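You operate a simulated robot arm through the tools that you are given. There is no shell and no other tool. Be economical: measure what you need, move in short steps, check, and stop when the job is done.

You run a simulated robot arm. Do the job below in one go: nothing can be reset, and whatever is moved stays where it is left.

JOB
Pull the stopper off the hose post and push the hose end on.
Fine: shut the stopper away in the cream tub and press its lid home. Pinch, break and dent nothing; leave nothing switched on.

The check looks at the end state, three seconds after you hand in, the way a careful person would. Anything else that was tipped, shoved, dropped, spilled or broken makes it a failure. Lids that push on must go on centred and level and be pressed home; caps that screw on are set level and turned clockwise until they are tight.

ROBOT AND FRAMES
A 7-joint arm with a two-finger parallel gripper, fixed in place. Base frame: the origin is at the foot of the arm, x ahead of it, y to its left, z up; the work surface is at about z = 80. Lengths are in cm, angles in degrees, forces in N, time in s.
With the tool pointing down near the work surface it reaches from about 34 to 78 cm from the base axis. Its first joint turns from -166.0 to 166.0 degrees. Payload 3.91 kg.
The tool frame sits at the grasp point between the pads (the TCP): z along the fingers, y along the line on which they close. The tips reach 3 cm beyond it. Largest opening 11 cm; finger width 2, thickness 1; the body of the gripper, 4.8 by 11.2 cm, starts 5.5 cm behind the TCP.
Orientation is told as [roll, pitch, yaw] about the base's x, y, z axes, in that order, counted from this pose: with the fingers straight down and closing along the base's y, the tool's x points along the base's -x, its y along +y and its z along -z.

CONTROLS
- The arm moves only by the tool servo_tool. Its argument "plan" is a list of rows, each an object (a shift or turn left out is 0, a gripper value left out holds the last) with "turn": the turn, a rotation vector about the tool's x, y, z in units of 120 degrees (1.0 is 120 degrees), a list of three; "dp": the shift along the tool's x, y, z in units of 200 mm (1.0 is 200 mm), a list of three; "claw": the finger opening in cm, from 0 to 11. In form: [{"turn": [ax, ay, az], "dp": [tx, ty, tz], "claw": claw}, ...]. A call has 1 to 20 rows; each row is the pose to reach, as a shift and turn from the pose commanded when the call began, along the tool's axes at that moment. A call with a number of a shift or a turn outside -1 to 1 is refused whole. A row lasts 0.2 s, in which the tool goes at most 5 cm and 8.6 degrees; a call with a longer step from one row to the next is refused whole, and so is a gripper value outside its range. A pose out of reach is approached as far as the arm can. The call stops where the force on the tool passes 40 N (or 10 N more than at its start, if that is more) or the arm is blocked; 0.2 s more then pass. Each finger travels about 15.3 cm/s and halts on what it meets, pressing with about 27 N; the grip force reading is that of the motor and also rises with nothing between the fingers. The clock runs only during rows and for 0.2 s after the last one: add rows that repeat a pose to give the fingers time. It gives the time, the measured TCP pose, the force on the tool (base axes), the opening and the grip force at its end, in the units of the frame above (readings bear some noise).
- Cameras (640 x 400 px; columns grow to the right, rows downward): "scene" is fixed at [40, 49.88, 154.81]; the picture's right is [-0.89, -0.46, 0.00], its down [-0.43, 0.84, -0.32] and it looks along [0.15, -0.29, -0.95] (base axes); focal length 339 px, centre (320, 200). "wrist" rides on the gripper at [-3.6, 0, -5.7] in the tool frame; the picture's right is [0.00, -1.00, 0.00], its down [0.97, 0.00, -0.24] and it looks along [0.24, 0.00, 0.97] (tool axes); focal length 218 px, centre (320, 200).
- camera(camera): a new picture of that camera. It takes no simulated time.
- move_column(by): slides the trunk up (or, below 0, down) by that many cm; the arm rides with it, the base frame stays. It gives what a move gives, with no picture.
- point_at(camera, pixels): for up to 12 pixels [column, row] of the newest picture of that camera ("zoom" is the newest enlarged one), the place [x, y, z] in the base frame of the surface seen there, good to about 0.3 cm. It takes no simulated time.
- close_up(camera, box): a new picture of the part [left, top, right, bottom] of that camera's present view, enlarged. It takes no simulated time.
- finish_job(): hands the job in; it is judged then, once.

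Work in short steps. Measure before you move; look again where a grasp or a placing could have gone wrong, and mend it. You have 80 turns and 34 pictures in all, those below and enlarged ones among them. Open the gripper and draw the arm clear of the work before you hand the job in, unless the task says otherwise; then end with one line.

The tools are called after "Request:" as a command line: name --argument value ..., lists and objects as JSON in quotes. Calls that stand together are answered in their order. servo_tool: Moves the arm, as the interface text tells. Its arguments: {"type":"object","properties":{"plan":{"type":"array","items":{"type":"object","properties":{"turn":{"type":"array","items":{"type":"number"}},"dp":{"type":"array","items":{"type":"number"}},"claw":{"type":"number"}}}}},"required":["plan"]} The other tools are called the same way: move_column (by) slides the trunk up or down; camera (camera) takes a picture; point_at (camera, pixels) gives the place of the surface under pixels of a picture; close_up (camera, box) takes an enlarged picture of a part of a camera's view; finish_job () hands the job in.

At the start:

```text
time: 0.0
ee_pos: [35.77, 30.87, 115.75]
ee_rot: [-0.1, 0.1, 0.0]
force: [-0.2, 0.9, 0.0]
gripper_width: 10.99
finger_force: 0.1
trunk travel left (down, up): [-57.5, 3.5]
```

scene: 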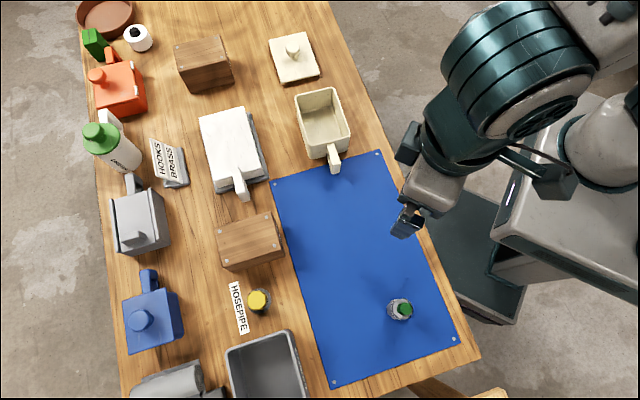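
wrist: 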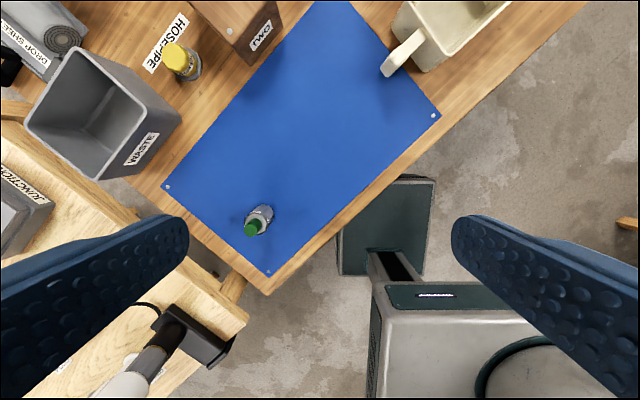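

The scene shows a yellow-capped thing by the HOSEPIPE label at (259,300), a green-topped thing at (400,309) on the blue mat, and a cream tub at (322,122) with its lid at (294,58). I'll enlarge both regions.

Request:
close_up --camera "scene" --box '[210, 250, 450, 400]'

Request:
close_up --camera "scene" --box '[240, 20, 400, 180]'

Request:
close_up --camera "scene" --box '[70, 0, 290, 200]'

```text
2.67 times, centred on (330, 325) of scene
```

zoom: 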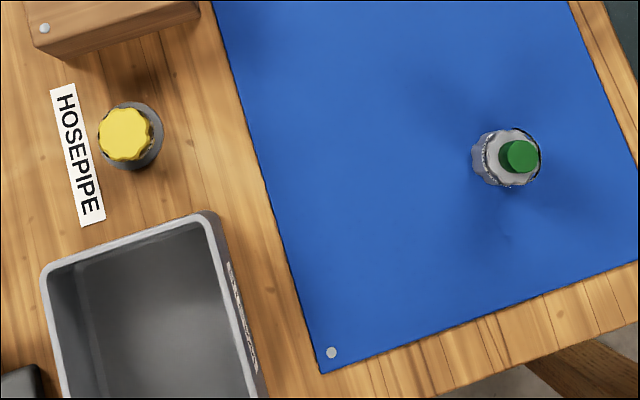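

```text
2.50 times, centred on (320, 100) of scene
```

zoom: 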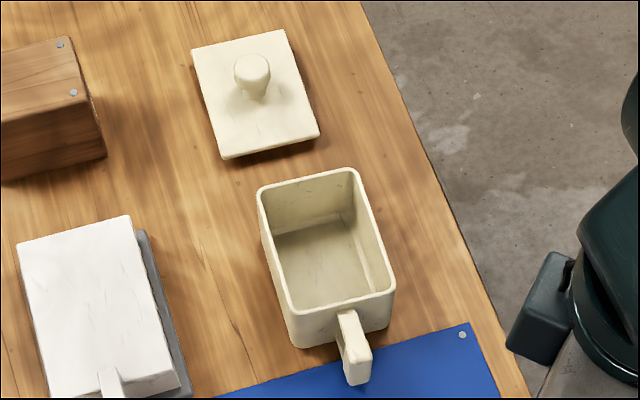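

```text
2.00 times, centred on (180, 100) of scene
```

zoom: 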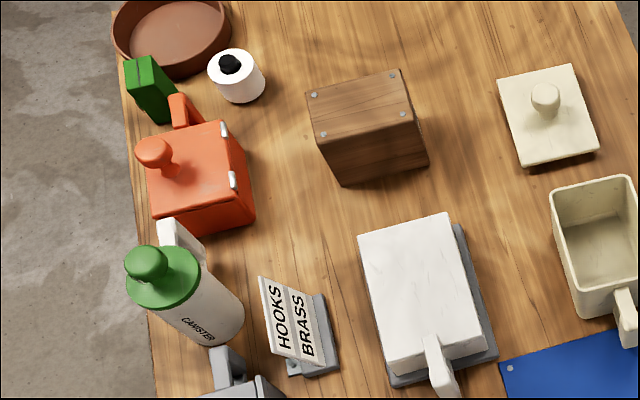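

I need geometry of both pieces, so I'm measuring points before bringing the wrist camera nearer.

Request:
camera --camera "scene"

Request:
point_at --camera "scene" --pixels '[[258, 300], [266, 311], [404, 309], [394, 311], [384, 325], [238, 300], [293, 48], [294, 75], [322, 125], [334, 160], [345, 126], [300, 95]]'

Request:
close_up --camera "wrist" --box '[130, 20, 290, 260]'

```text
28 pictures are left
```

scene: 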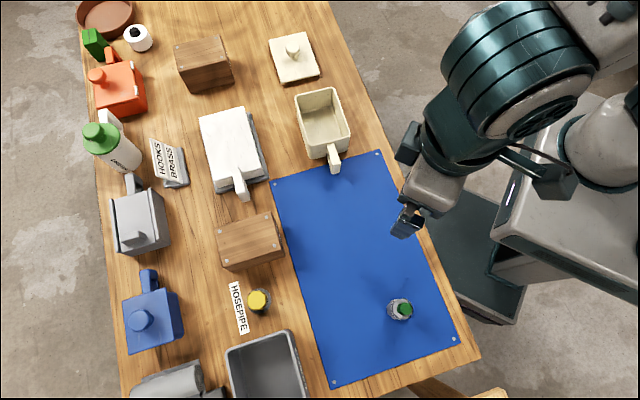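

```text
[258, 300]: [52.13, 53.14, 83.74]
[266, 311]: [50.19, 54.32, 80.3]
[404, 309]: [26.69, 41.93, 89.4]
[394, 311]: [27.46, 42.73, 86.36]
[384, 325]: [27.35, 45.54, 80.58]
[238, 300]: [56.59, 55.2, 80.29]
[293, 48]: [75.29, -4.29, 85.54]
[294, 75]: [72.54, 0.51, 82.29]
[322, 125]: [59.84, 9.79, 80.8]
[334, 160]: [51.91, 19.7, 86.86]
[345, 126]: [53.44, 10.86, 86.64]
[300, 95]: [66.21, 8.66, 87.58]
```

```text
1.67 times, centred on (210, 140) of wrist
```

zoom: 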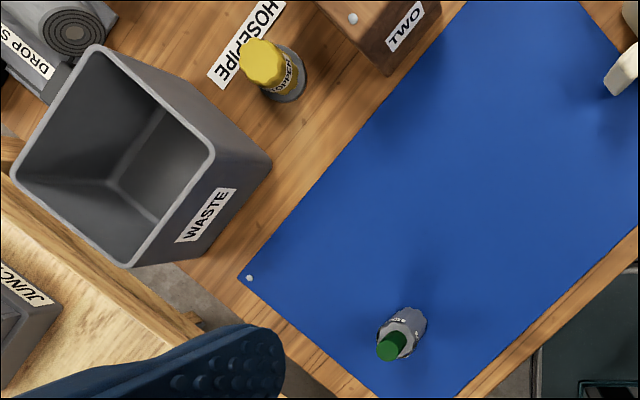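

The yellow-capped piece bears text on its body, and so does the green-topped one. I move the wrist camera nearer to read both.

Request:
servo_tool --plan '[{"dp": [-0.02, 0.15, 0.13]}, {"dp": [-0.04, 0.3, 0.27]}, {"dp": [-0.07, 0.45, 0.4]}, {"dp": [-0.09, 0.6, 0.53]}, {"dp": [-0.11, 0.75, 0.66]}, {"dp": [-0.11, 0.75, 0.66]}]'

Request:
camera --camera "wrist"

```text
time: 1.4
ee_pos: [37.74, 45.98, 102.52]
ee_rot: [-0.1, 0.0, 0.0]
force: [-0.4, 0.0, -0.5]
gripper_width: 11.01
finger_force: 0.0
trunk travel left (down, up): [-57.5, 3.5]
```

```text
26 pictures are left
```

wrist: 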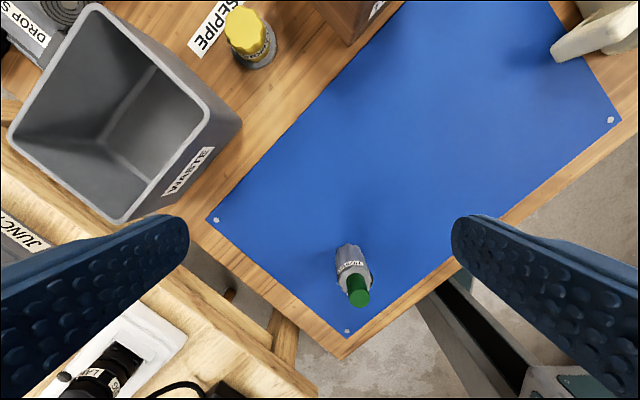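

Request:
close_up --camera "wrist" --box '[300, 220, 410, 320]'

Request:
close_up --camera "wrist" --box '[190, 0, 300, 80]'

```text
4.00 times, centred on (355, 270) of wrist
```

zoom: 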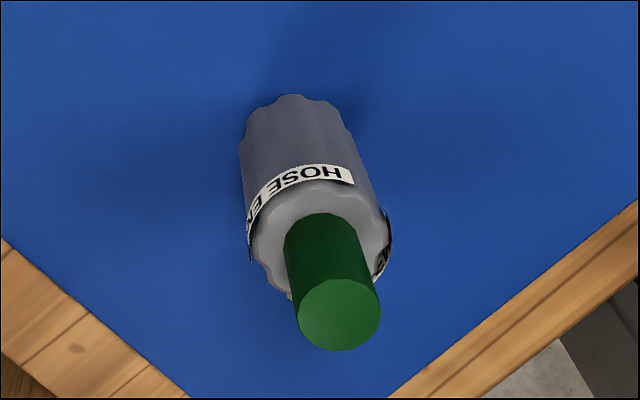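

```text
5.00 times, centred on (245, 40) of wrist
```

zoom: 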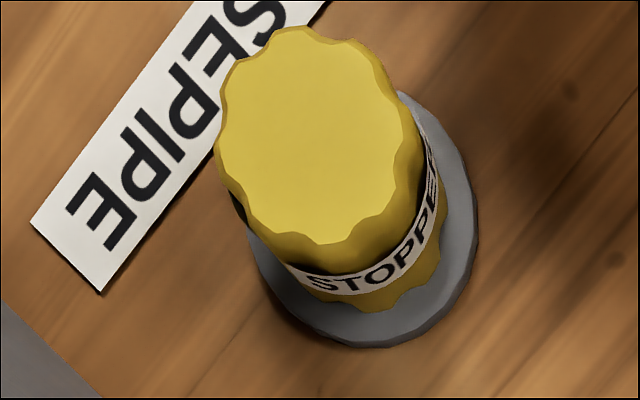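

The labels are clear: yellow is STOPPER on the post, and the grey piece with the green stub is HOSE END. I now measure the stopper in the newest zoom (top, rims, base) and the hose end in the wrist picture.

Request:
point_at --camera "zoom" --pixels '[[310, 130], [235, 130], [390, 130], [300, 40], [315, 230], [460, 230], [380, 335], [375, 260], [370, 285], [290, 310]]'

Request:
point_at --camera "wrist" --pixels '[[360, 297], [351, 300], [368, 300], [355, 270], [341, 274], [369, 273], [339, 254], [365, 254], [348, 246], [350, 235]]'

Request:
point_at --camera "scene" --pixels '[[299, 98], [333, 87], [350, 131], [313, 139], [292, 50], [305, 37], [272, 42], [283, 81], [316, 73], [294, 55], [331, 157], [335, 172]]'

```text
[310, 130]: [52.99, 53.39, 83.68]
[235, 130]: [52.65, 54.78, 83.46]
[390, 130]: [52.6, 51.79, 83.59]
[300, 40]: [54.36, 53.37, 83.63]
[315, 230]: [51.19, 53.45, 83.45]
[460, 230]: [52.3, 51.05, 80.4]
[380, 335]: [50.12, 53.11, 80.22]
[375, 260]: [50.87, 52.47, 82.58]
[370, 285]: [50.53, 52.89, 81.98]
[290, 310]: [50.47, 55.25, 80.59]
```

```text
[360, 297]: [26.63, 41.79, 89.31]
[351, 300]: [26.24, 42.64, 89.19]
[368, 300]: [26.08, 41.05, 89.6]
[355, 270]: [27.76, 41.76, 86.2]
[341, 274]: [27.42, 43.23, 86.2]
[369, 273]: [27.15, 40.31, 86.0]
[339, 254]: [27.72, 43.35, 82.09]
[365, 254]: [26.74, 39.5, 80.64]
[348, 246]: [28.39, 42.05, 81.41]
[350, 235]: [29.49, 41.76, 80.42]
```

```text
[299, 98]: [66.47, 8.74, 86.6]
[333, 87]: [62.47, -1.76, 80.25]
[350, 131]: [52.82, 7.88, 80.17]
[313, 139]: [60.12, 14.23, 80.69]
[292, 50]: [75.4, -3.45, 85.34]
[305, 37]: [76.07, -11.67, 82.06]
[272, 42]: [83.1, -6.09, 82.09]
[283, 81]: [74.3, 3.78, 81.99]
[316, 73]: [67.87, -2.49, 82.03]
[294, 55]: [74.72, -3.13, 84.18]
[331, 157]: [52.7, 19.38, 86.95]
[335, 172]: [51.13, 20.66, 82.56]
```

The stopper is centred at about (52.7, 53.3) with its top at 83.7; the hose end is at (26.6, 41.8) with its body top at 86.2. Before I descend, I check the heights of the neighbouring bin and block "TWO".

Request:
point_at --camera "scene" --pixels '[[228, 351], [292, 332], [262, 339], [226, 245], [275, 225], [280, 258], [270, 213], [222, 268], [245, 328], [295, 365]]'

Request:
point_at --camera "wrist" --pixels '[[235, 125], [100, 8], [180, 70], [355, 38], [325, 15], [390, 5]]'

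```text
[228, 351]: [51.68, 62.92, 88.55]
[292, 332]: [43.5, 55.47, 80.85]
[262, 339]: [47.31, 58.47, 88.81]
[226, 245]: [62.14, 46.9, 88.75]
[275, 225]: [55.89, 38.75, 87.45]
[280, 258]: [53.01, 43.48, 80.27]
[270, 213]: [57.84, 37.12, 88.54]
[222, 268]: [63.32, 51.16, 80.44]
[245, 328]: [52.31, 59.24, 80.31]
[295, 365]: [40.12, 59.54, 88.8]
```

```text
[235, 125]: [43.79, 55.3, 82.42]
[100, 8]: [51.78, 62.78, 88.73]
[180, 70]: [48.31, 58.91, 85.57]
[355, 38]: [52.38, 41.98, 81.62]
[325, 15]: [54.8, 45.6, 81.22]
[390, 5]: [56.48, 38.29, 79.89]
```

Bin and block tops are at about 88.8 and both lie outside the gripper's footprint at the stopper. I move above the stopper with the claw at 6.

Request:
servo_tool --plan '[{"dp": [-0.15, 0.073, 0.1], "claw": 6}, {"dp": [-0.3, 0.146, 0.2]}, {"dp": [-0.45, 0.22, 0.3]}, {"dp": [-0.6, 0.29, 0.4]}, {"dp": [-0.748, 0.366, 0.52]}, {"dp": [-0.748, 0.366, 0.52]}]'

Request:
camera --camera "wrist"

```text
time: 2.8
ee_pos: [52.89, 53.17, 92.08]
ee_rot: [0.0, 0.0, -0.1]
force: [1.2, -0.1, 0.1]
gripper_width: 5.98
finger_force: 0.1
trunk travel left (down, up): [-57.5, 3.5]
```

```text
23 pictures are left
```

wrist: 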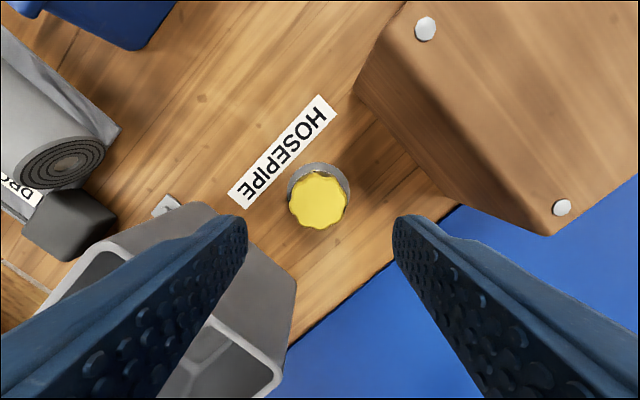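

The stopper shows at (318,200), between the fingers. I measure its rims and the bin's nearest edge here.

Request:
point_at --camera "wrist" --pixels '[[318, 201], [291, 201], [345, 201], [318, 174], [318, 226], [340, 172], [205, 206], [120, 238], [280, 372], [215, 300], [293, 290], [375, 80]]'

```text
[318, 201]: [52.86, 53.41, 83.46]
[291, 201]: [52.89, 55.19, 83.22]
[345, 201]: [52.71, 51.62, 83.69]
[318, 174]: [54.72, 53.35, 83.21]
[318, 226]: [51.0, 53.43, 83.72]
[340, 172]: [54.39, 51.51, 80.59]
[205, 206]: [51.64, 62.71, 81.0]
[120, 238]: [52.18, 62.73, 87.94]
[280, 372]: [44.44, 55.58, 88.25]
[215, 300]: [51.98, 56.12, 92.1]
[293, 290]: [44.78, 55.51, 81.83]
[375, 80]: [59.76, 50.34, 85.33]
```

The stopper centre is (52.85, 53.4), radius about 1.75, and the bin edge stays over 1 cm clear. I lower to z 84.1 and close.

Request:
servo_tool --plan '[{"dp": [0, 0.01, 0.13]}, {"dp": [0, 0.011, 0.26]}, {"dp": [0, 0.011, 0.36]}, {"dp": [0, 0.011, 0.4]}, {"dp": [0, 0.011, 0.4]}, {"dp": [0, 0.011, 0.4], "claw": 2.5}, {"dp": [0, 0.011, 0.4], "claw": 2.5}, {"dp": [0, 0.011, 0.4], "claw": 2.5}]'

```text
time: 4.6
ee_pos: [52.91, 53.42, 84.07]
ee_rot: [0.0, 0.0, 0.0]
force: [0.3, 0.0, -0.8]
gripper_width: 3.76
finger_force: 27.2
trunk travel left (down, up): [-57.5, 3.5]
```

It is gripped at 3.76 cm with little side force. I pull straight up in small steps.

Request:
servo_tool --plan '[{"dp": [0, 0, -0.025]}, {"dp": [0, 0, -0.05]}, {"dp": [0, 0, -0.1]}, {"dp": [0, 0, -0.2]}, {"dp": [0, 0, -0.35]}, {"dp": [0, 0, -0.5]}, {"dp": [0, 0, -0.5]}]'

Request:
camera --camera "wrist"

```text
time: 6.2
ee_pos: [52.83, 53.29, 94.14]
ee_rot: [-0.1, 0.0, 0.1]
force: [0.6, -0.4, -0.1]
gripper_width: 3.76
finger_force: 27.3
trunk travel left (down, up): [-57.5, 3.5]
```

```text
22 pictures are left
```

wrist: 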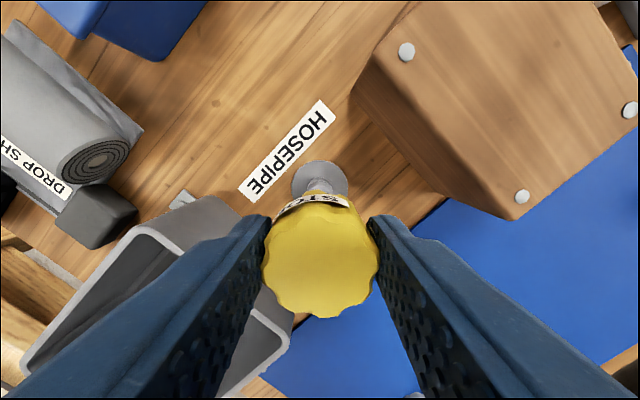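

The stopper is off and the post is bare. I raise it and carry it toward the cream tub, above block height.

Request:
servo_tool --plan '[{"dp": [0, 0, -0.2]}, {"dp": [0, -0.2, -0.3]}, {"dp": [0, -0.4, -0.35]}, {"dp": [0, -0.6, -0.35]}, {"dp": [0, -0.8, -0.35]}, {"dp": [0, -1.0, -0.35]}]'

Request:
servo_tool --plan '[{"dp": [-0.03, -0.2, 0]}, {"dp": [-0.06, -0.4, 0]}, {"dp": [-0.1, -0.6, 0]}, {"dp": [-0.15, -0.8, 0]}, {"dp": [-0.15, -1.0, 0]}, {"dp": [-0.15, -1.0, 0]}]'

Request:
camera --camera "wrist"

```text
time: 7.6
ee_pos: [52.88, 33.39, 101.13]
ee_rot: [-0.1, 0.0, -0.1]
force: [0.7, -0.2, -1.2]
gripper_width: 3.79
finger_force: 27.2
trunk travel left (down, up): [-57.5, 3.5]
```

```text
time: 9.0
ee_pos: [55.96, 13.43, 101.17]
ee_rot: [0.0, -0.1, 0.1]
force: [0.2, 0.1, 0.1]
gripper_width: 3.77
finger_force: 27.0
trunk travel left (down, up): [-57.5, 3.5]
```

```text
21 pictures are left
```

wrist: 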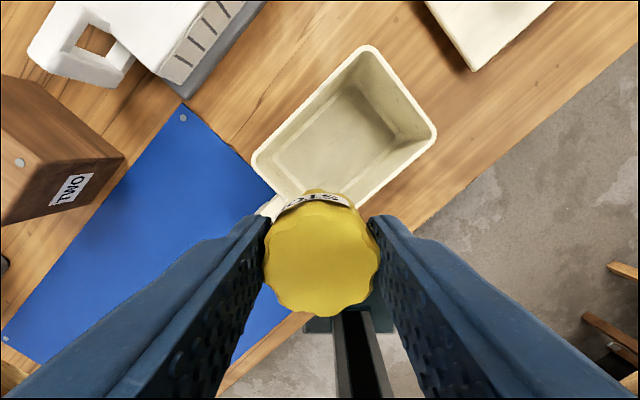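

The tub's rim is visible with corners at (255,160), (370,48), (435,132). I measure its rim, floor and the lid's edge.

Request:
point_at --camera "wrist" --pixels '[[255, 160], [310, 98], [368, 49], [405, 87], [434, 132], [395, 170], [360, 205], [265, 155], [366, 60], [425, 132], [335, 145], [269, 206]]'

Request:
point_at --camera "scene" --pixels '[[295, 97], [334, 88], [348, 134], [307, 144], [314, 92], [341, 110], [328, 140], [301, 120], [299, 102], [331, 92], [343, 132], [311, 139]]'

```text
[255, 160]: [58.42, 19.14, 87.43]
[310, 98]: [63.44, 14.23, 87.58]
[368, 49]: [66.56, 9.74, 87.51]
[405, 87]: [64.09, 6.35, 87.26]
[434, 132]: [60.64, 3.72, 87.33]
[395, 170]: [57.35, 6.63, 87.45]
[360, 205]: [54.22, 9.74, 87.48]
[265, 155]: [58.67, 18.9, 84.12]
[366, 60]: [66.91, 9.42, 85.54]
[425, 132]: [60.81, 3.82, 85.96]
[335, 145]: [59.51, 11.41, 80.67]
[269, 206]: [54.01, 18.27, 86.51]
```

```text
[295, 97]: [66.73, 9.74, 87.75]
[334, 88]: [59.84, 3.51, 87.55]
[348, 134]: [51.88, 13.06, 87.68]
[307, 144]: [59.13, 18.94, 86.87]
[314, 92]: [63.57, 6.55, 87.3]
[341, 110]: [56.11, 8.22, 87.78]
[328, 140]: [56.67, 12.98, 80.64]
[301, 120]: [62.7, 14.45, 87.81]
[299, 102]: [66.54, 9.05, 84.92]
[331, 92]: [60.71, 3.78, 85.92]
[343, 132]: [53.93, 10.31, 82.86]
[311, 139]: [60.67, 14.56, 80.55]
```

The tub centre is (59.4, 11.3), with the rim at 87.5, floor at 80.65 and the long axis at about 131°. I turn the tool by +41° so the fingers close along the tub's long axis, and centre over it.

Request:
servo_tool --plan '[{"dp": [-0.03, -0.02, 0.05], "turn": [0, 0, -0.06]}, {"dp": [-0.06, -0.04, 0.1], "turn": [0, 0, -0.12]}, {"dp": [-0.09, -0.06, 0.15], "turn": [0, 0, -0.18]}, {"dp": [-0.12, -0.08, 0.2], "turn": [0, 0, -0.24]}, {"dp": [-0.15, -0.1, 0.25], "turn": [0, 0, -0.3]}, {"dp": [-0.172, -0.107, 0.27], "turn": [0, 0, -0.342]}, {"dp": [-0.172, -0.107, 0.27], "turn": [0, 0, -0.342]}]'

Request:
camera --camera "wrist"

```text
time: 10.6
ee_pos: [59.41, 11.34, 95.72]
ee_rot: [0.0, 0.0, 41.1]
force: [-0.1, -0.4, -0.2]
gripper_width: 3.81
finger_force: 26.5
trunk travel left (down, up): [-57.5, 3.5]
```

```text
20 pictures are left
```

wrist: 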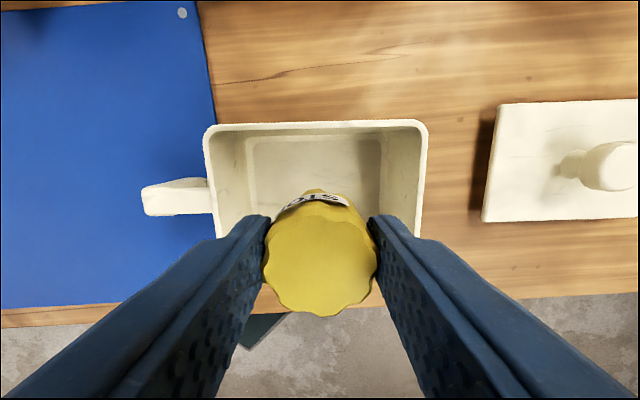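

The tool is aligned with the tub and centred over it. I lower the stopper toward the floor, slowly at the end.

Request:
servo_tool --plan '[{"dp": [0, 0, 0.15]}, {"dp": [0, 0, 0.3]}, {"dp": [0, 0, 0.42]}, {"dp": [0, 0, 0.5]}, {"dp": [0, 0, 0.535]}, {"dp": [0, 0, 0.55]}, {"dp": [0, 0, 0.56]}, {"dp": [0, 0, 0.56]}]'

```text
time: 12.4
ee_pos: [59.34, 11.31, 84.37]
ee_rot: [0.0, 0.0, 40.9]
force: [-0.5, -0.1, -0.3]
gripper_width: 3.77
finger_force: 26.8
trunk travel left (down, up): [-57.5, 3.5]
```

No contact yet; I creep down in millimetre steps until the force rises.

Request:
servo_tool --plan '[{"dp": [0, 0, 0.006]}, {"dp": [0, 0, 0.012]}, {"dp": [0, 0, 0.012]}]'

```text
time: 13.2
ee_pos: [59.27, 11.18, 84.31]
ee_rot: [0.0, -0.1, 41.0]
force: [0.2, -0.1, -0.2]
gripper_width: 3.78
finger_force: 26.9
trunk travel left (down, up): [-57.5, 3.5]
```

Request:
servo_tool --plan '[{"dp": [0, 0, 0.005]}, {"dp": [0, 0, 0.01]}, {"dp": [0, 0, 0.015]}, {"dp": [0, 0, 0.015]}]'

```text
time: 14.2
ee_pos: [59.44, 11.22, 84.11]
ee_rot: [0.0, -0.2, 41.0]
force: [-0.6, -1.2, 13.5]
gripper_width: 3.79
finger_force: 26.9
trunk travel left (down, up): [-57.5, 3.5]
```

The force reads 13.5 N upward, so the stopper is on the floor. I open to 5.6, rise and look.

Request:
servo_tool --plan '[{"dp": [0, 0, -0.005], "claw": 5.6}, {"dp": [0, 0, -0.005]}, {"dp": [0, 0, -0.1]}, {"dp": [0, 0, -0.25]}, {"dp": [0, 0, -0.45]}, {"dp": [0, 0, -0.65]}, {"dp": [0, 0, -0.65]}]'

Request:
camera --camera "wrist"

```text
time: 15.8
ee_pos: [59.39, 11.28, 97.05]
ee_rot: [0.1, 0.0, 41.1]
force: [-0.9, -0.3, -0.4]
gripper_width: 5.6
finger_force: 0.1
trunk travel left (down, up): [-57.5, 3.5]
```

```text
19 pictures are left
```

wrist: 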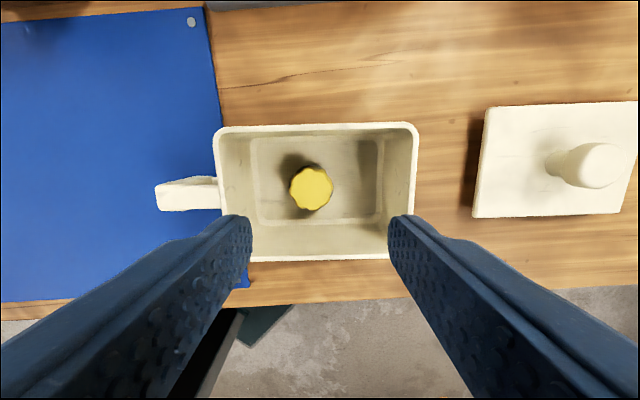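

The stopper stands upright on the tub floor and the whole rim is in view. I measure the midpoints of the rim sides and the lid's edges and knob.

Request:
point_at --camera "wrist" --pixels '[[217, 170], [416, 160], [260, 127], [375, 125], [280, 259], [360, 257], [216, 140], [220, 195], [417, 135], [413, 195]]'

Request:
point_at --camera "wrist" --pixels '[[490, 120], [479, 205], [500, 109], [630, 105], [500, 215], [610, 212], [595, 165], [560, 165], [625, 190]]'

```text
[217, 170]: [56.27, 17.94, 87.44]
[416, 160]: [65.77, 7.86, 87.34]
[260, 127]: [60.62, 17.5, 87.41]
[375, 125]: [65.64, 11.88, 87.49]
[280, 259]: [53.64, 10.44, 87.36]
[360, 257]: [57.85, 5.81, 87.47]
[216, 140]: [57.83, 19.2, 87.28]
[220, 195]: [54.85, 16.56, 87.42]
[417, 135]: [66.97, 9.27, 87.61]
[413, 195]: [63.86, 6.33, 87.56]
```

```text
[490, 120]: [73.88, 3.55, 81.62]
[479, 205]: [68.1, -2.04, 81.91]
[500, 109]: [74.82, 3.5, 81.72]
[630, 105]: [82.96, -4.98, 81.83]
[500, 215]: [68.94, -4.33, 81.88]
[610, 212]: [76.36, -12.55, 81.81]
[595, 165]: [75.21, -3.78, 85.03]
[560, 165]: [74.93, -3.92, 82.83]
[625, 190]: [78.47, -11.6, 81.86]
```

The tub centre is (59.4, 11.45) with its axis at about 42.2° in tool yaw. The lid is nearly the same size, with its knob near (75.2, -3.9). I move over the lid for a clean view.

Request:
servo_tool --plan '[{"dp": [-0.01, -0.2, 0]}, {"dp": [-0.03, -0.4, 0]}, {"dp": [-0.05, -0.6, 0]}, {"dp": [-0.07, -0.8, 0]}, {"dp": [-0.088, -1.0, 0], "turn": [0, 0, -0.0125]}, {"dp": [-0.088, -1.0, 0], "turn": [0, 0, -0.0125]}]'

Request:
camera --camera "wrist"

```text
time: 17.2
ee_pos: [73.79, -2.65, 97.01]
ee_rot: [0.0, 0.1, 42.6]
force: [-0.3, 0.2, -1.3]
gripper_width: 5.62
finger_force: 0.2
trunk travel left (down, up): [-57.5, 3.5]
```

```text
18 pictures are left
```

wrist: 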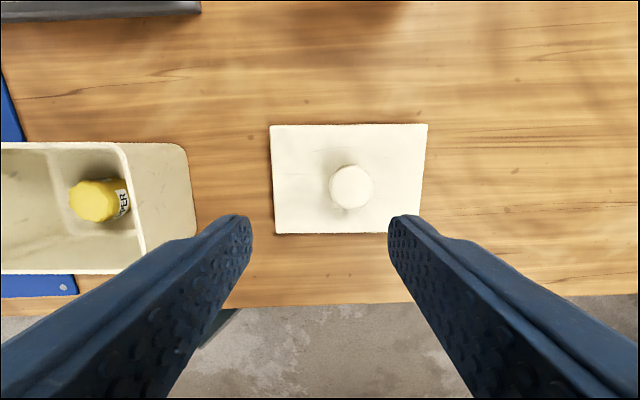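

The lid is now fully in view, corners (270,126), (427,124), (276,233). I measure its sides and knob.

Request:
point_at --camera "wrist" --pixels '[[285, 127], [410, 126], [273, 140], [277, 215], [425, 140], [420, 205], [290, 232], [375, 231]]'

Request:
point_at --camera "wrist" --pixels '[[352, 187], [333, 187], [371, 187], [352, 168], [352, 206], [348, 213]]'

Request:
close_up --camera "scene" --box '[250, 20, 340, 90]'

```text
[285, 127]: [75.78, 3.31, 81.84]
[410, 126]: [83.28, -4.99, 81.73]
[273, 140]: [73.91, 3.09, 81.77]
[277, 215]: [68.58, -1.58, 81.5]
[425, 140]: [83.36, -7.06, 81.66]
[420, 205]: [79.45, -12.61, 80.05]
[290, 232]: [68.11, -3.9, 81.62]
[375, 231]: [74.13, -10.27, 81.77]
```

```text
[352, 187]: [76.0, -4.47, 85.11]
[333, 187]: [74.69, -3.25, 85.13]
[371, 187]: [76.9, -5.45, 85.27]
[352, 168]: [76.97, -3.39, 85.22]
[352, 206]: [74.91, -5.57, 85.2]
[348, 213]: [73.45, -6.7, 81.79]
```

```text
5.71 times, centred on (295, 55) of scene
```

zoom: 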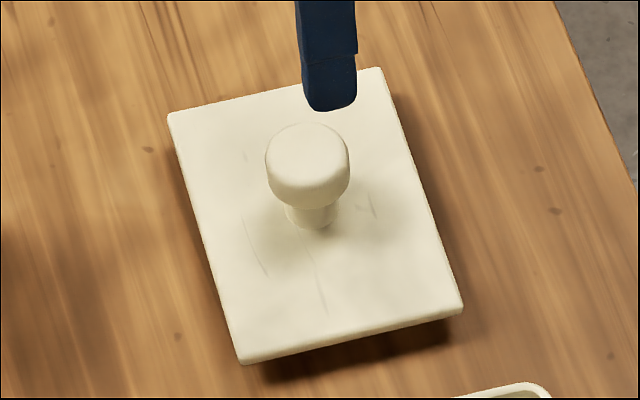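

The knob is at (75.87, -4.42), centred on the lid, and the lid's yaw of 42.3° matches the tub. I lower around the knob to z 85.4, keeping tips above the plate, and close.

Request:
servo_tool --plan '[{"dp": [-0.0166, -0.1355, 0.1]}, {"dp": [-0.0166, -0.1355, 0.25]}, {"dp": [-0.0166, -0.1355, 0.4]}, {"dp": [-0.0166, -0.1355, 0.52]}, {"dp": [-0.0166, -0.1355, 0.58]}, {"dp": [-0.0166, -0.1355, 0.58]}, {"dp": [-0.0166, -0.1355, 0.58], "claw": 1.2}, {"dp": [-0.0166, -0.1355, 0.58], "claw": 1.2}, {"dp": [-0.0166, -0.1355, 0.58], "claw": 1.2}]'

```text
time: 19.2
ee_pos: [75.85, -4.46, 85.4]
ee_rot: [0.1, 0.0, 42.5]
force: [0.1, 0.0, 1.2]
gripper_width: 3.71
finger_force: 27.2
trunk travel left (down, up): [-57.5, 3.5]
```

The knob is held at 3.71 cm. I lift straight up and check.

Request:
servo_tool --plan '[{"dp": [0, 0, -0.05]}, {"dp": [0, 0, -0.15]}, {"dp": [0, 0, -0.3]}, {"dp": [0, 0, -0.45]}, {"dp": [0, 0, -0.6]}, {"dp": [0, 0, -0.6]}]'

Request:
camera --camera "wrist"

```text
time: 20.6
ee_pos: [75.89, -4.36, 97.21]
ee_rot: [0.0, -0.1, 42.5]
force: [0.2, 0.1, -1.1]
gripper_width: 3.68
finger_force: 27.0
trunk travel left (down, up): [-57.5, 3.5]
```

```text
16 pictures are left
```

wrist: 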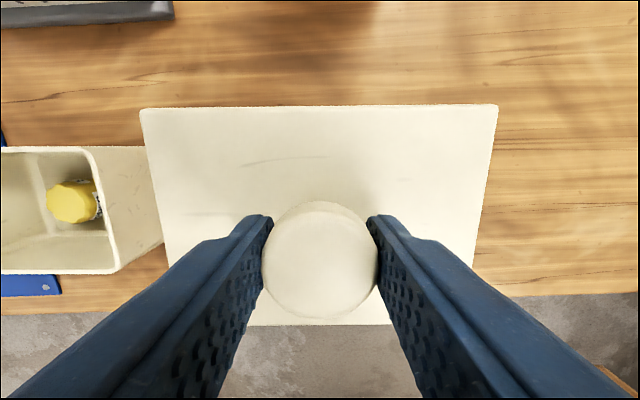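

The lid is lifted. I measure its corners in hand to get its centre, yaw and tilt.

Request:
point_at --camera "wrist" --pixels '[[160, 111], [480, 107], [146, 125], [160, 225], [494, 120], [478, 235], [260, 323], [380, 323], [320, 150]]'

```text
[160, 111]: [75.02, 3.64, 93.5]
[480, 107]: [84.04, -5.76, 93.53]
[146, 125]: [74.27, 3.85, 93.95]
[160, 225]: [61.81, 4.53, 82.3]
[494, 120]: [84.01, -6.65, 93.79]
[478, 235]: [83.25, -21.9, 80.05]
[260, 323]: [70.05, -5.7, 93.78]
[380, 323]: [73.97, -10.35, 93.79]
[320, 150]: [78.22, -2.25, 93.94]
```

The lid is level (top 93.7–93.9 all over) and centred on the TCP, about 0.75° over-rotated from the tool while the tub was at 42.2°. I carry it over the tub at this height, turning to a tool yaw of 41.5°.

Request:
servo_tool --plan '[{"dp": [0.01, 0.2, 0]}, {"dp": [0.02, 0.4, 0]}, {"dp": [0.04, 0.6, 0]}, {"dp": [0.055, 0.8, 0]}, {"dp": [0.0715, 1.0, 0], "turn": [0, 0, 0.0083]}, {"dp": [0.0715, 1.0, 0], "turn": [0, 0, 0.0083]}]'

Request:
servo_tool --plan '[{"dp": [0, 0.07, 0]}, {"dp": [0, 0.138, 0]}, {"dp": [0, 0.138, 0]}]'

Request:
camera --camera "wrist"

```text
time: 22.0
ee_pos: [61.14, 9.28, 97.42]
ee_rot: [0.0, 0.1, 41.6]
force: [-0.8, -0.2, -0.5]
gripper_width: 3.67
finger_force: 27.2
trunk travel left (down, up): [-57.5, 3.5]
```

```text
time: 22.8
ee_pos: [59.41, 11.3, 97.23]
ee_rot: [0.0, 0.1, 41.7]
force: [0.3, -0.9, -0.2]
gripper_width: 3.71
finger_force: 26.4
trunk travel left (down, up): [-57.5, 3.5]
```

```text
15 pictures are left
```

wrist: 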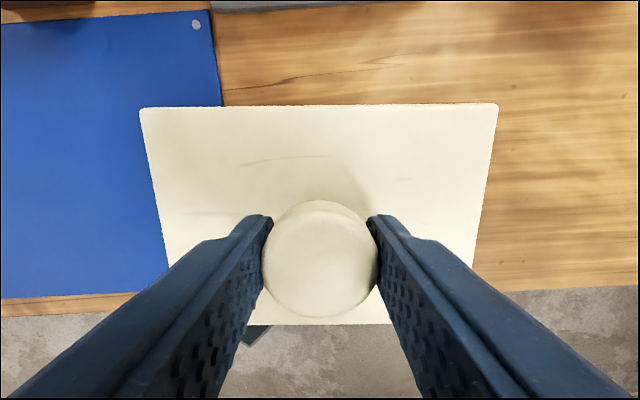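

I'm over the tub within 2 mm. I nudge and lower to just above the rim, then check from the scene camera.

Request:
servo_tool --plan '[{"dp": [-0.005, 0.003, 0.08]}, {"dp": [-0.005, 0.003, 0.16]}, {"dp": [-0.005, 0.003, 0.19]}, {"dp": [-0.005, 0.003, 0.19]}]'

Request:
close_up --camera "scene" --box '[270, 60, 370, 180]'

```text
time: 23.8
ee_pos: [59.51, 11.66, 93.48]
ee_rot: [0.1, 0.0, 41.5]
force: [0.3, -0.9, -0.7]
gripper_width: 3.69
finger_force: 26.8
trunk travel left (down, up): [-57.5, 3.5]
```

```text
3.33 times, centred on (320, 120) of scene
```

zoom: 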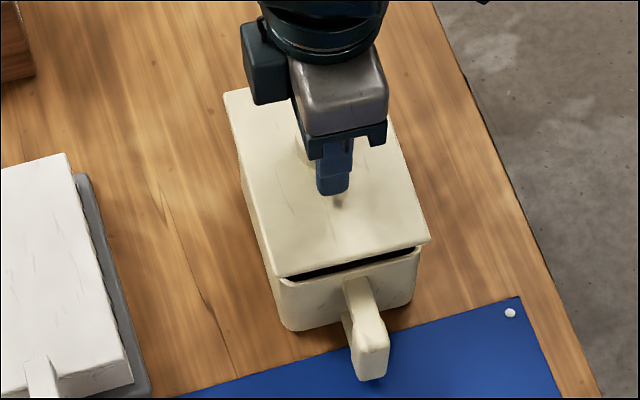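

The lid sits square over the tub in the zoom. I lower gently, watching the force.

Request:
servo_tool --plan '[{"dp": [0, 0, 0.015]}, {"dp": [0, 0, 0.03]}, {"dp": [0, 0, 0.045]}, {"dp": [0, 0, 0.06]}, {"dp": [0, 0, 0.06]}]'

```text
time: 25.0
ee_pos: [59.54, 11.53, 92.27]
ee_rot: [0.0, 0.0, 41.5]
force: [-0.8, -0.5, -1.5]
gripper_width: 3.71
finger_force: 26.9
trunk travel left (down, up): [-57.5, 3.5]
```

Request:
servo_tool --plan '[{"dp": [0, 0, 0.01]}, {"dp": [0, 0, 0.02]}, {"dp": [0, 0, 0.03]}, {"dp": [0, 0, 0.03]}]'

```text
time: 26.0
ee_pos: [59.53, 11.5, 91.85]
ee_rot: [0.0, 0.1, 41.5]
force: [0.8, 0.1, 0.6]
gripper_width: 3.68
finger_force: 26.9
trunk travel left (down, up): [-57.5, 3.5]
```

Request:
servo_tool --plan '[{"dp": [0, 0, 0.01]}, {"dp": [0, 0, 0.02]}, {"dp": [0, 0, 0.03]}, {"dp": [0, 0, 0.04]}, {"dp": [0, 0, 0.04]}]'

```text
time: 27.2
ee_pos: [59.52, 11.58, 91.09]
ee_rot: [-0.3, -0.3, 41.5]
force: [1.4, 1.1, 33.5]
gripper_width: 3.71
finger_force: 26.7
trunk travel left (down, up): [-57.5, 3.5]
```

The force reached 33.5 N at z 91.09. I look to see whether the lid is seated.

Request:
close_up --camera "scene" --box '[270, 60, 370, 180]'

Request:
point_at --camera "zoom" --pixels '[[240, 105], [285, 265], [420, 235], [395, 150], [350, 240], [260, 180], [300, 200]]'

```text
3.33 times, centred on (320, 120) of scene
```

zoom: 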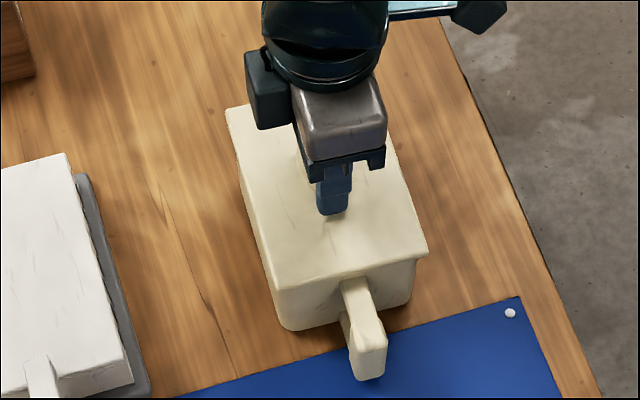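

```text
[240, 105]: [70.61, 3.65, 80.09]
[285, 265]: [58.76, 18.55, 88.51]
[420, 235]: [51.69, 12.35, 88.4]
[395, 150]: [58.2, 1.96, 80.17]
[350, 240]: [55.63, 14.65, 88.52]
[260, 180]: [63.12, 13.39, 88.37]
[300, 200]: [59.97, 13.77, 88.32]
```

The lid is level, top at 88.4–88.5. It slid up in the grip a bit, so I release, rise, close the fingers and press on top of the knob to make sure it's home.

Request:
servo_tool --plan '[{"dp": [0, 0, -0.02]}, {"dp": [0, 0, -0.02], "claw": 6}, {"dp": [0, 0, -0.02]}, {"dp": [0, 0, -0.2]}, {"dp": [0, 0, -0.35]}, {"dp": [0, 0, -0.35]}]'

Request:
camera --camera "wrist"

```text
time: 28.6
ee_pos: [59.41, 11.52, 97.77]
ee_rot: [0.0, 0.0, 41.4]
force: [-1.1, 0.3, -0.2]
gripper_width: 5.99
finger_force: 0.0
trunk travel left (down, up): [-57.5, 3.5]
```

```text
12 pictures are left
```

wrist: 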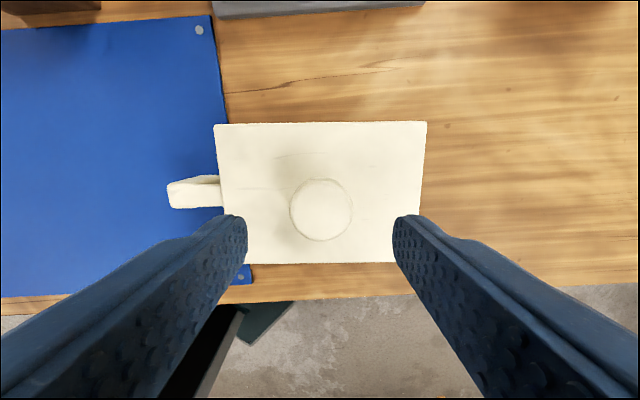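

The lid looks centred. I measure plate heights at corners and the knob top.

Request:
point_at --camera "wrist" --pixels '[[225, 132], [417, 130], [228, 210], [410, 205], [270, 255], [370, 255], [321, 210], [321, 185], [321, 235]]'

```text
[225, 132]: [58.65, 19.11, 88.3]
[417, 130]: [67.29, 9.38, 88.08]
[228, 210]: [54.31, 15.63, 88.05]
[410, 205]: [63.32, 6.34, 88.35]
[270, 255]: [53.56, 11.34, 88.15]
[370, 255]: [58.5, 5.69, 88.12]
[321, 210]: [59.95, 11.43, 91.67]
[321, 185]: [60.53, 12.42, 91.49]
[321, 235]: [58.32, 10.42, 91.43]
```

The plate is level at about 88.15 and the knob top is 91.5 at (59.5, 11.45). I close the fingers and press down on the knob.

Request:
servo_tool --plan '[{"claw": 0}, {"claw": 0}, {"dp": [0, 0, 0.1]}, {"dp": [0, 0, 0.14]}, {"dp": [0, 0, 0.16]}, {"dp": [0, 0, 0.175]}, {"dp": [0, 0, 0.19]}, {"dp": [0, 0, 0.2]}, {"dp": [0, 0, 0.21]}, {"dp": [0, 0, 0.22]}, {"dp": [0, 0, 0.23]}, {"dp": [0, 0, 0.24]}, {"dp": [0, 0, 0.25]}]'

```text
time: 30.3
ee_pos: [59.43, 11.46, 94.59]
ee_rot: [-0.2, -0.4, 41.6]
force: [-8.4, -1.0, 19.5]
gripper_width: 0.0
finger_force: 27.1
trunk travel left (down, up): [-57.5, 3.5]
stopped in row 8: the force on the tool passed its limit (the readings are from after the stop); the commanded pose is now the measured one
```

It passed 40 N without the knob sinking below 91.5, so the lid appears home. I rise and zoom on the seam to confirm.

Request:
servo_tool --plan '[{"dp": [0, 0, -0.1]}, {"dp": [0, 0, -0.25]}, {"dp": [0, 0, -0.4]}, {"dp": [0, 0.2, -0.5]}, {"dp": [0, 0.4, -0.5], "claw": 5}, {"dp": [0, 0.6, -0.5], "claw": 5}, {"dp": [0, 0.8, -0.5], "claw": 5}]'

Request:
close_up --camera "scene" --box '[285, 75, 365, 180]'

```text
time: 31.9
ee_pos: [48.87, 23.79, 104.46]
ee_rot: [-0.3, -0.4, 41.6]
force: [-0.4, 0.0, -0.4]
gripper_width: 4.99
finger_force: 0.0
trunk travel left (down, up): [-57.5, 3.5]
```

```text
3.81 times, centred on (325, 128) of scene
```

zoom: 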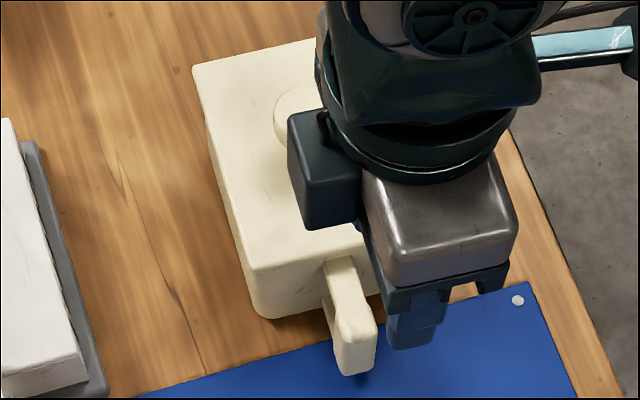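

The seam is closed and level, so the tub is done. Now I head to the hose end at (26.6, 41.8), turning back to yaw 0.

Request:
servo_tool --plan '[{"dp": [0.02, 0.15, 0], "turn": [0, 0, 0.058]}, {"dp": [0.04, 0.3, 0], "turn": [0, 0, 0.116]}, {"dp": [0.06, 0.45, 0], "turn": [0, 0, 0.174]}, {"dp": [0.08, 0.6, 0], "turn": [0, 0, 0.232]}, {"dp": [0.1, 0.75, 0], "turn": [0, 0, 0.29]}, {"dp": [0.12, 0.9, 0], "turn": [0, 0, 0.3467]}, {"dp": [0.12, 0.9, 0], "turn": [0, 0, 0.3467]}]'

```text
time: 33.5
ee_pos: [35.32, 35.41, 104.13]
ee_rot: [0.1, -0.6, -0.3]
force: [-0.7, 0.2, 0.8]
gripper_width: 5.01
finger_force: 0.0
trunk travel left (down, up): [-57.5, 3.5]
```

Request:
servo_tool --plan '[{"dp": [0.1, 0.08, 0.05], "turn": [0, 0.0045, -0.002]}, {"dp": [0.25, 0.2, 0.1], "turn": [0, 0.0045, -0.002]}, {"dp": [0.4, 0.3, 0.2], "turn": [0, 0.0045, -0.002]}, {"dp": [0.435, 0.32, 0.25], "turn": [0, 0.0045, -0.002]}, {"dp": [0.435, 0.32, 0.25], "turn": [0, 0.0045, -0.002]}]'

Request:
camera --camera "wrist"

```text
time: 34.7
ee_pos: [26.4, 41.83, 99.11]
ee_rot: [0.2, 0.1, 0.2]
force: [0.1, 0.4, 0.0]
gripper_width: 5.02
finger_force: 0.1
trunk travel left (down, up): [-57.5, 3.5]
```

```text
10 pictures are left
```

wrist: 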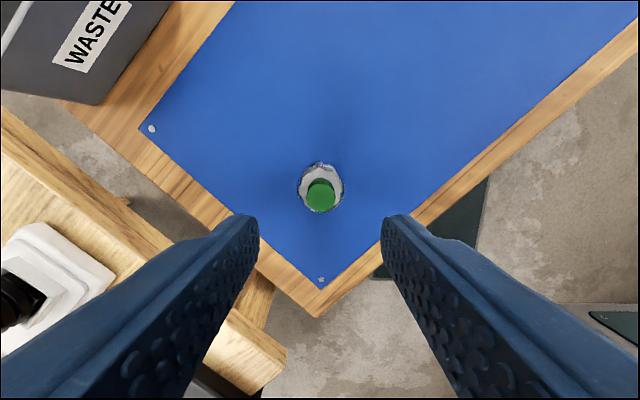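

Request:
point_at --camera "wrist" --pixels '[[321, 195], [309, 196], [334, 196], [321, 182], [321, 208], [302, 188], [341, 188], [321, 170], [321, 163]]'

```text
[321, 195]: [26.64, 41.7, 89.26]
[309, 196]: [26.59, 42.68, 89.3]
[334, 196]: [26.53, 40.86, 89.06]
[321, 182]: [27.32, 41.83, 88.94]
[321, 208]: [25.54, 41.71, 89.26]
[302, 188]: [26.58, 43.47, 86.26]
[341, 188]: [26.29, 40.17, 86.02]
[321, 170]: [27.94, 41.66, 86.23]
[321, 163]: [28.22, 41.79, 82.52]
```

The hose end is centred at (26.45, 41.78), radius about 1.7, top of stub 89.2. I lower to z 84.9, with palm clear of the stub, and close on the body.

Request:
servo_tool --plan '[{"dp": [-0.002, -0.002, 0.2]}, {"dp": [-0.002, -0.002, 0.4]}, {"dp": [-0.002, -0.002, 0.55]}, {"dp": [-0.002, -0.002, 0.65]}, {"dp": [-0.002, -0.002, 0.71]}, {"dp": [-0.002, -0.002, 0.71]}, {"claw": 2, "dp": [-0.002, -0.002, 0.71]}, {"claw": 2, "dp": [-0.002, -0.002, 0.71]}, {"claw": 2, "dp": [-0.002, -0.002, 0.71]}]'

```text
time: 36.7
ee_pos: [26.7, 41.95, 84.96]
ee_rot: [0.1, 0.1, 0.2]
force: [0.0, 0.1, -0.8]
gripper_width: 3.83
finger_force: 27.4
trunk travel left (down, up): [-57.5, 3.5]
```

The body is held at 3.83 cm. I lift and carry it toward the post.

Request:
servo_tool --plan '[{"dp": [0, 0, -0.05]}, {"dp": [0, 0, -0.15]}, {"dp": [0, 0, -0.35]}, {"dp": [0, 0, -0.55]}, {"dp": [-0.2, 0.05, -0.6]}, {"dp": [-0.4, 0.1, -0.6]}, {"dp": [-0.6, 0.2, -0.6]}, {"dp": [-0.6, 0.2, -0.6]}]'

Request:
camera --camera "wrist"

```text
time: 38.5
ee_pos: [38.74, 45.96, 96.91]
ee_rot: [0.1, 0.1, 0.2]
force: [0.0, -0.1, -1.1]
gripper_width: 3.83
finger_force: 26.7
trunk travel left (down, up): [-57.5, 3.5]
```

```text
9 pictures are left
```

wrist: 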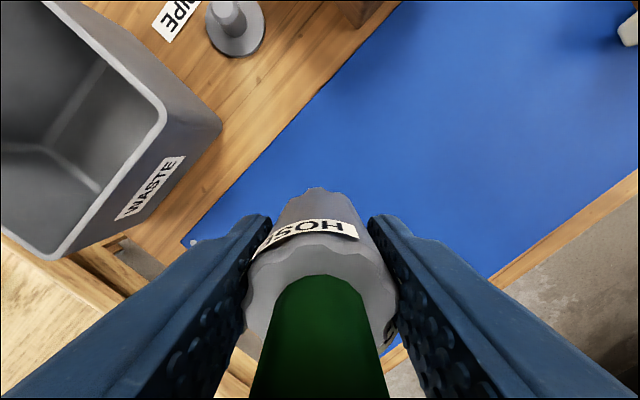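

The post is now visible at (228,15) with its base plate around (235,32). I measure it.

Request:
point_at --camera "wrist" --pixels '[[225, 8], [236, 25], [246, 35], [210, 30], [262, 30], [236, 52], [240, 20], [217, 12]]'

Request:
close_up --camera "scene" --box '[225, 265, 295, 325]'

```text
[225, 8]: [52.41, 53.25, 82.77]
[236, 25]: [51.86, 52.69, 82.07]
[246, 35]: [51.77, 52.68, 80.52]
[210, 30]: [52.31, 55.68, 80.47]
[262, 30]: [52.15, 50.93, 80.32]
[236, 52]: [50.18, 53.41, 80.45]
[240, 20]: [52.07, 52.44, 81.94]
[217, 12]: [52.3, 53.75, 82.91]
```

```text
6.67 times, centred on (260, 295) of scene
```

zoom: 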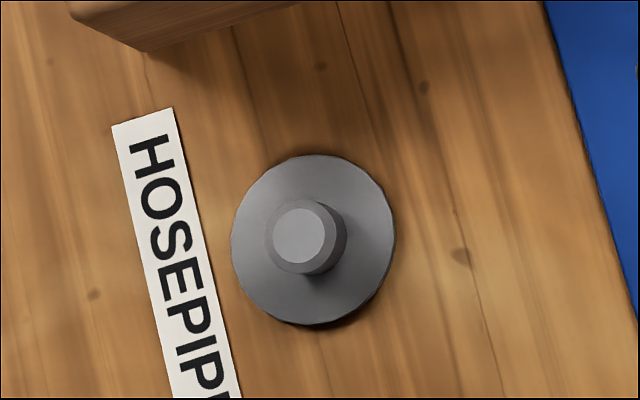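

Request:
point_at --camera "zoom" --pixels '[[299, 236], [276, 236], [322, 236], [299, 213], [299, 259], [240, 240], [388, 240], [313, 163], [313, 318], [250, 190], [370, 290]]'

```text
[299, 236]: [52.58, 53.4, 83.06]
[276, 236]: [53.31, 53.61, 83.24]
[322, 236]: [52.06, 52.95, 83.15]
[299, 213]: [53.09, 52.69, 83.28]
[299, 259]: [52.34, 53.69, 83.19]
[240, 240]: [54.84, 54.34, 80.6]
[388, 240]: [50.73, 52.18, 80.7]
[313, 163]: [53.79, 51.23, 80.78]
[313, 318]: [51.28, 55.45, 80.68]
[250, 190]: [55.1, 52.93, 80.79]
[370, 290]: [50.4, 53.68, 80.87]
```

The post centre is about (52.75, 53.32), top 83.15. I check the hose end's centre relative to the TCP in the wrist picture.

Request:
point_at --camera "wrist" --pixels '[[320, 255], [318, 264], [260, 290], [385, 290], [318, 195], [280, 300], [358, 300], [320, 290], [320, 340], [320, 390]]'

```text
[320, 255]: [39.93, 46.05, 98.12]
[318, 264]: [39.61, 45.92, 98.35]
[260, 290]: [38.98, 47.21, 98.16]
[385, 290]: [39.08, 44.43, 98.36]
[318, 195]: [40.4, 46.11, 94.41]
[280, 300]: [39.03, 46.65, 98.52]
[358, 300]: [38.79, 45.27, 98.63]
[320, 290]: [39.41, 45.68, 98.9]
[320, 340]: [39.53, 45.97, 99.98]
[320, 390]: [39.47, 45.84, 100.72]
```

The hose end sits about 0.15 cm on the -x side of the TCP. I move to (52.9, 53.35), and then down to z 92, above the post.

Request:
servo_tool --plan '[{"dp": [-0.15, 0.08, 0]}, {"dp": [-0.3, 0.16, 0]}, {"dp": [-0.45, 0.24, 0]}, {"dp": [-0.6, 0.32, 0]}, {"dp": [-0.708, 0.37, 0]}, {"dp": [-0.708, 0.37, 0.12]}, {"dp": [-0.708, 0.37, 0.2]}, {"dp": [-0.708, 0.37, 0.2]}]'

Request:
camera --camera "wrist"

Request:
close_up --camera "scene" --box '[210, 250, 310, 330]'

```text
time: 40.3
ee_pos: [52.89, 53.3, 92.97]
ee_rot: [0.1, 0.1, 0.2]
force: [-0.4, 0.1, -1.1]
gripper_width: 3.82
finger_force: 27.5
trunk travel left (down, up): [-57.5, 3.5]
```

```text
7 pictures are left
```

wrist: 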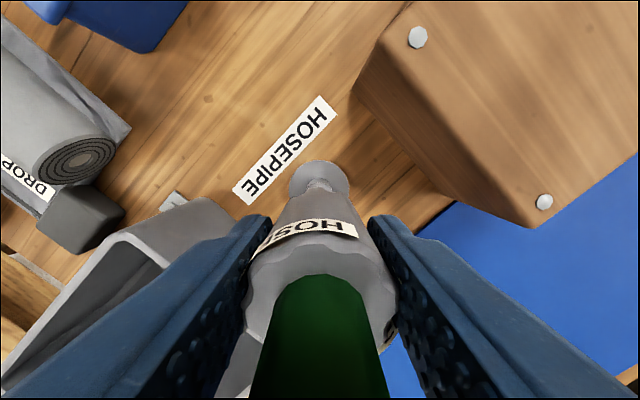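

```text
5.00 times, centred on (260, 290) of scene
```

zoom: 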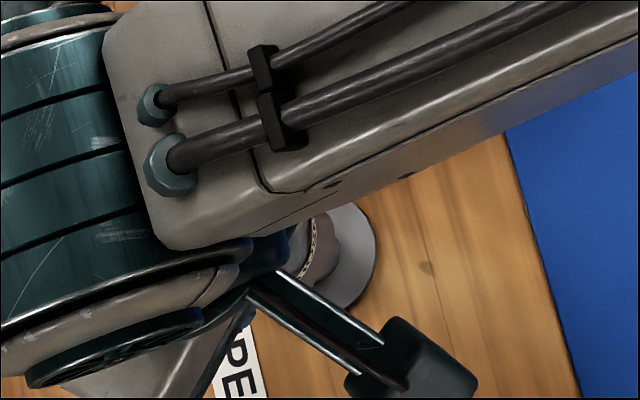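

In the wrist view the base disc (centre column 319) lines up with the piece. I lower until just above the post top, then creep.

Request:
servo_tool --plan '[{"dp": [0, 0.001, 0.1]}, {"dp": [0, 0.001, 0.18]}, {"dp": [0, 0.001, 0.21]}, {"dp": [0, 0.001, 0.225]}, {"dp": [0, 0.001, 0.24]}, {"dp": [0, 0.001, 0.255]}, {"dp": [0, 0.001, 0.27]}, {"dp": [0, 0.001, 0.27]}]'

```text
time: 42.1
ee_pos: [52.78, 53.3, 87.44]
ee_rot: [0.1, 0.1, 0.1]
force: [-0.1, -0.1, -0.4]
gripper_width: 3.83
finger_force: 26.9
trunk travel left (down, up): [-57.5, 3.5]
```

The bottom is below the post top with no force, so it has entered the socket. I continue in small steps until it seats.

Request:
servo_tool --plan '[{"dp": [0, 0, 0.015]}, {"dp": [0, 0, 0.03]}, {"dp": [0, 0, 0.045]}, {"dp": [0, 0, 0.06]}, {"dp": [0, 0, 0.075]}, {"dp": [0, 0, 0.085]}, {"dp": [0, 0, 0.095]}, {"dp": [0, 0, 0.105]}, {"dp": [0, 0, 0.115]}, {"dp": [0, 0, 0.125]}]'

```text
time: 44.3
ee_pos: [52.8, 53.32, 85.03]
ee_rot: [0.1, 0.0, 0.2]
force: [3.2, 4.1, 5.2]
gripper_width: 3.82
finger_force: 27.0
trunk travel left (down, up): [-57.5, 3.5]
```

Force is just rising at z 85.03; I keep pressing until firm.

Request:
servo_tool --plan '[{"dp": [0, 0, 0.01]}, {"dp": [0, 0, 0.02]}, {"dp": [0, 0, 0.03]}, {"dp": [0, 0, 0.04]}]'

```text
time: 45.3
ee_pos: [52.69, 53.42, 84.53]
ee_rot: [0.2, -0.2, 0.2]
force: [3.6, 5.3, 23.3]
gripper_width: 3.84
finger_force: 27.1
trunk travel left (down, up): [-57.5, 3.5]
```

It is at 84.53 with 23 N; it may have slid within the grip and the palm is near the stub. I measure the body before pressing more.

Request:
camera --camera "wrist"

Request:
point_at --camera "wrist" --pixels '[[320, 255], [318, 264], [280, 300], [358, 300], [260, 290], [385, 290], [318, 205], [300, 180], [340, 180], [320, 165]]'

```text
5 pictures are left
```

wrist: 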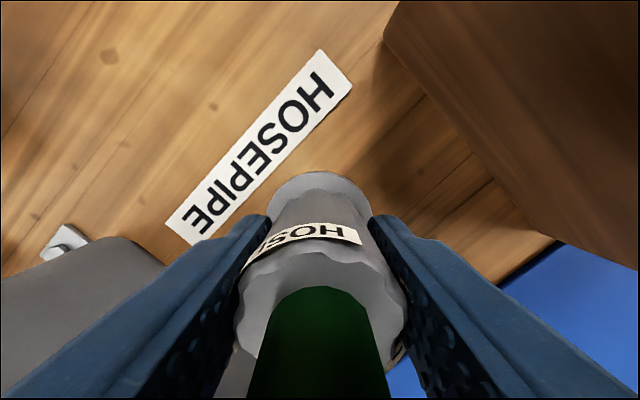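

```text
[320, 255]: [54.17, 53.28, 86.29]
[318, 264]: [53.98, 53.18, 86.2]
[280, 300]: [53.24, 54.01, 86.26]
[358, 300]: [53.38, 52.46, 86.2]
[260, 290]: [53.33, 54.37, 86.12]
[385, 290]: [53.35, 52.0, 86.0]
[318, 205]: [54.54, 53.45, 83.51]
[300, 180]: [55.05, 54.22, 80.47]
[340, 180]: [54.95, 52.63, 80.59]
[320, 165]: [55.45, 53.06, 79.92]
```

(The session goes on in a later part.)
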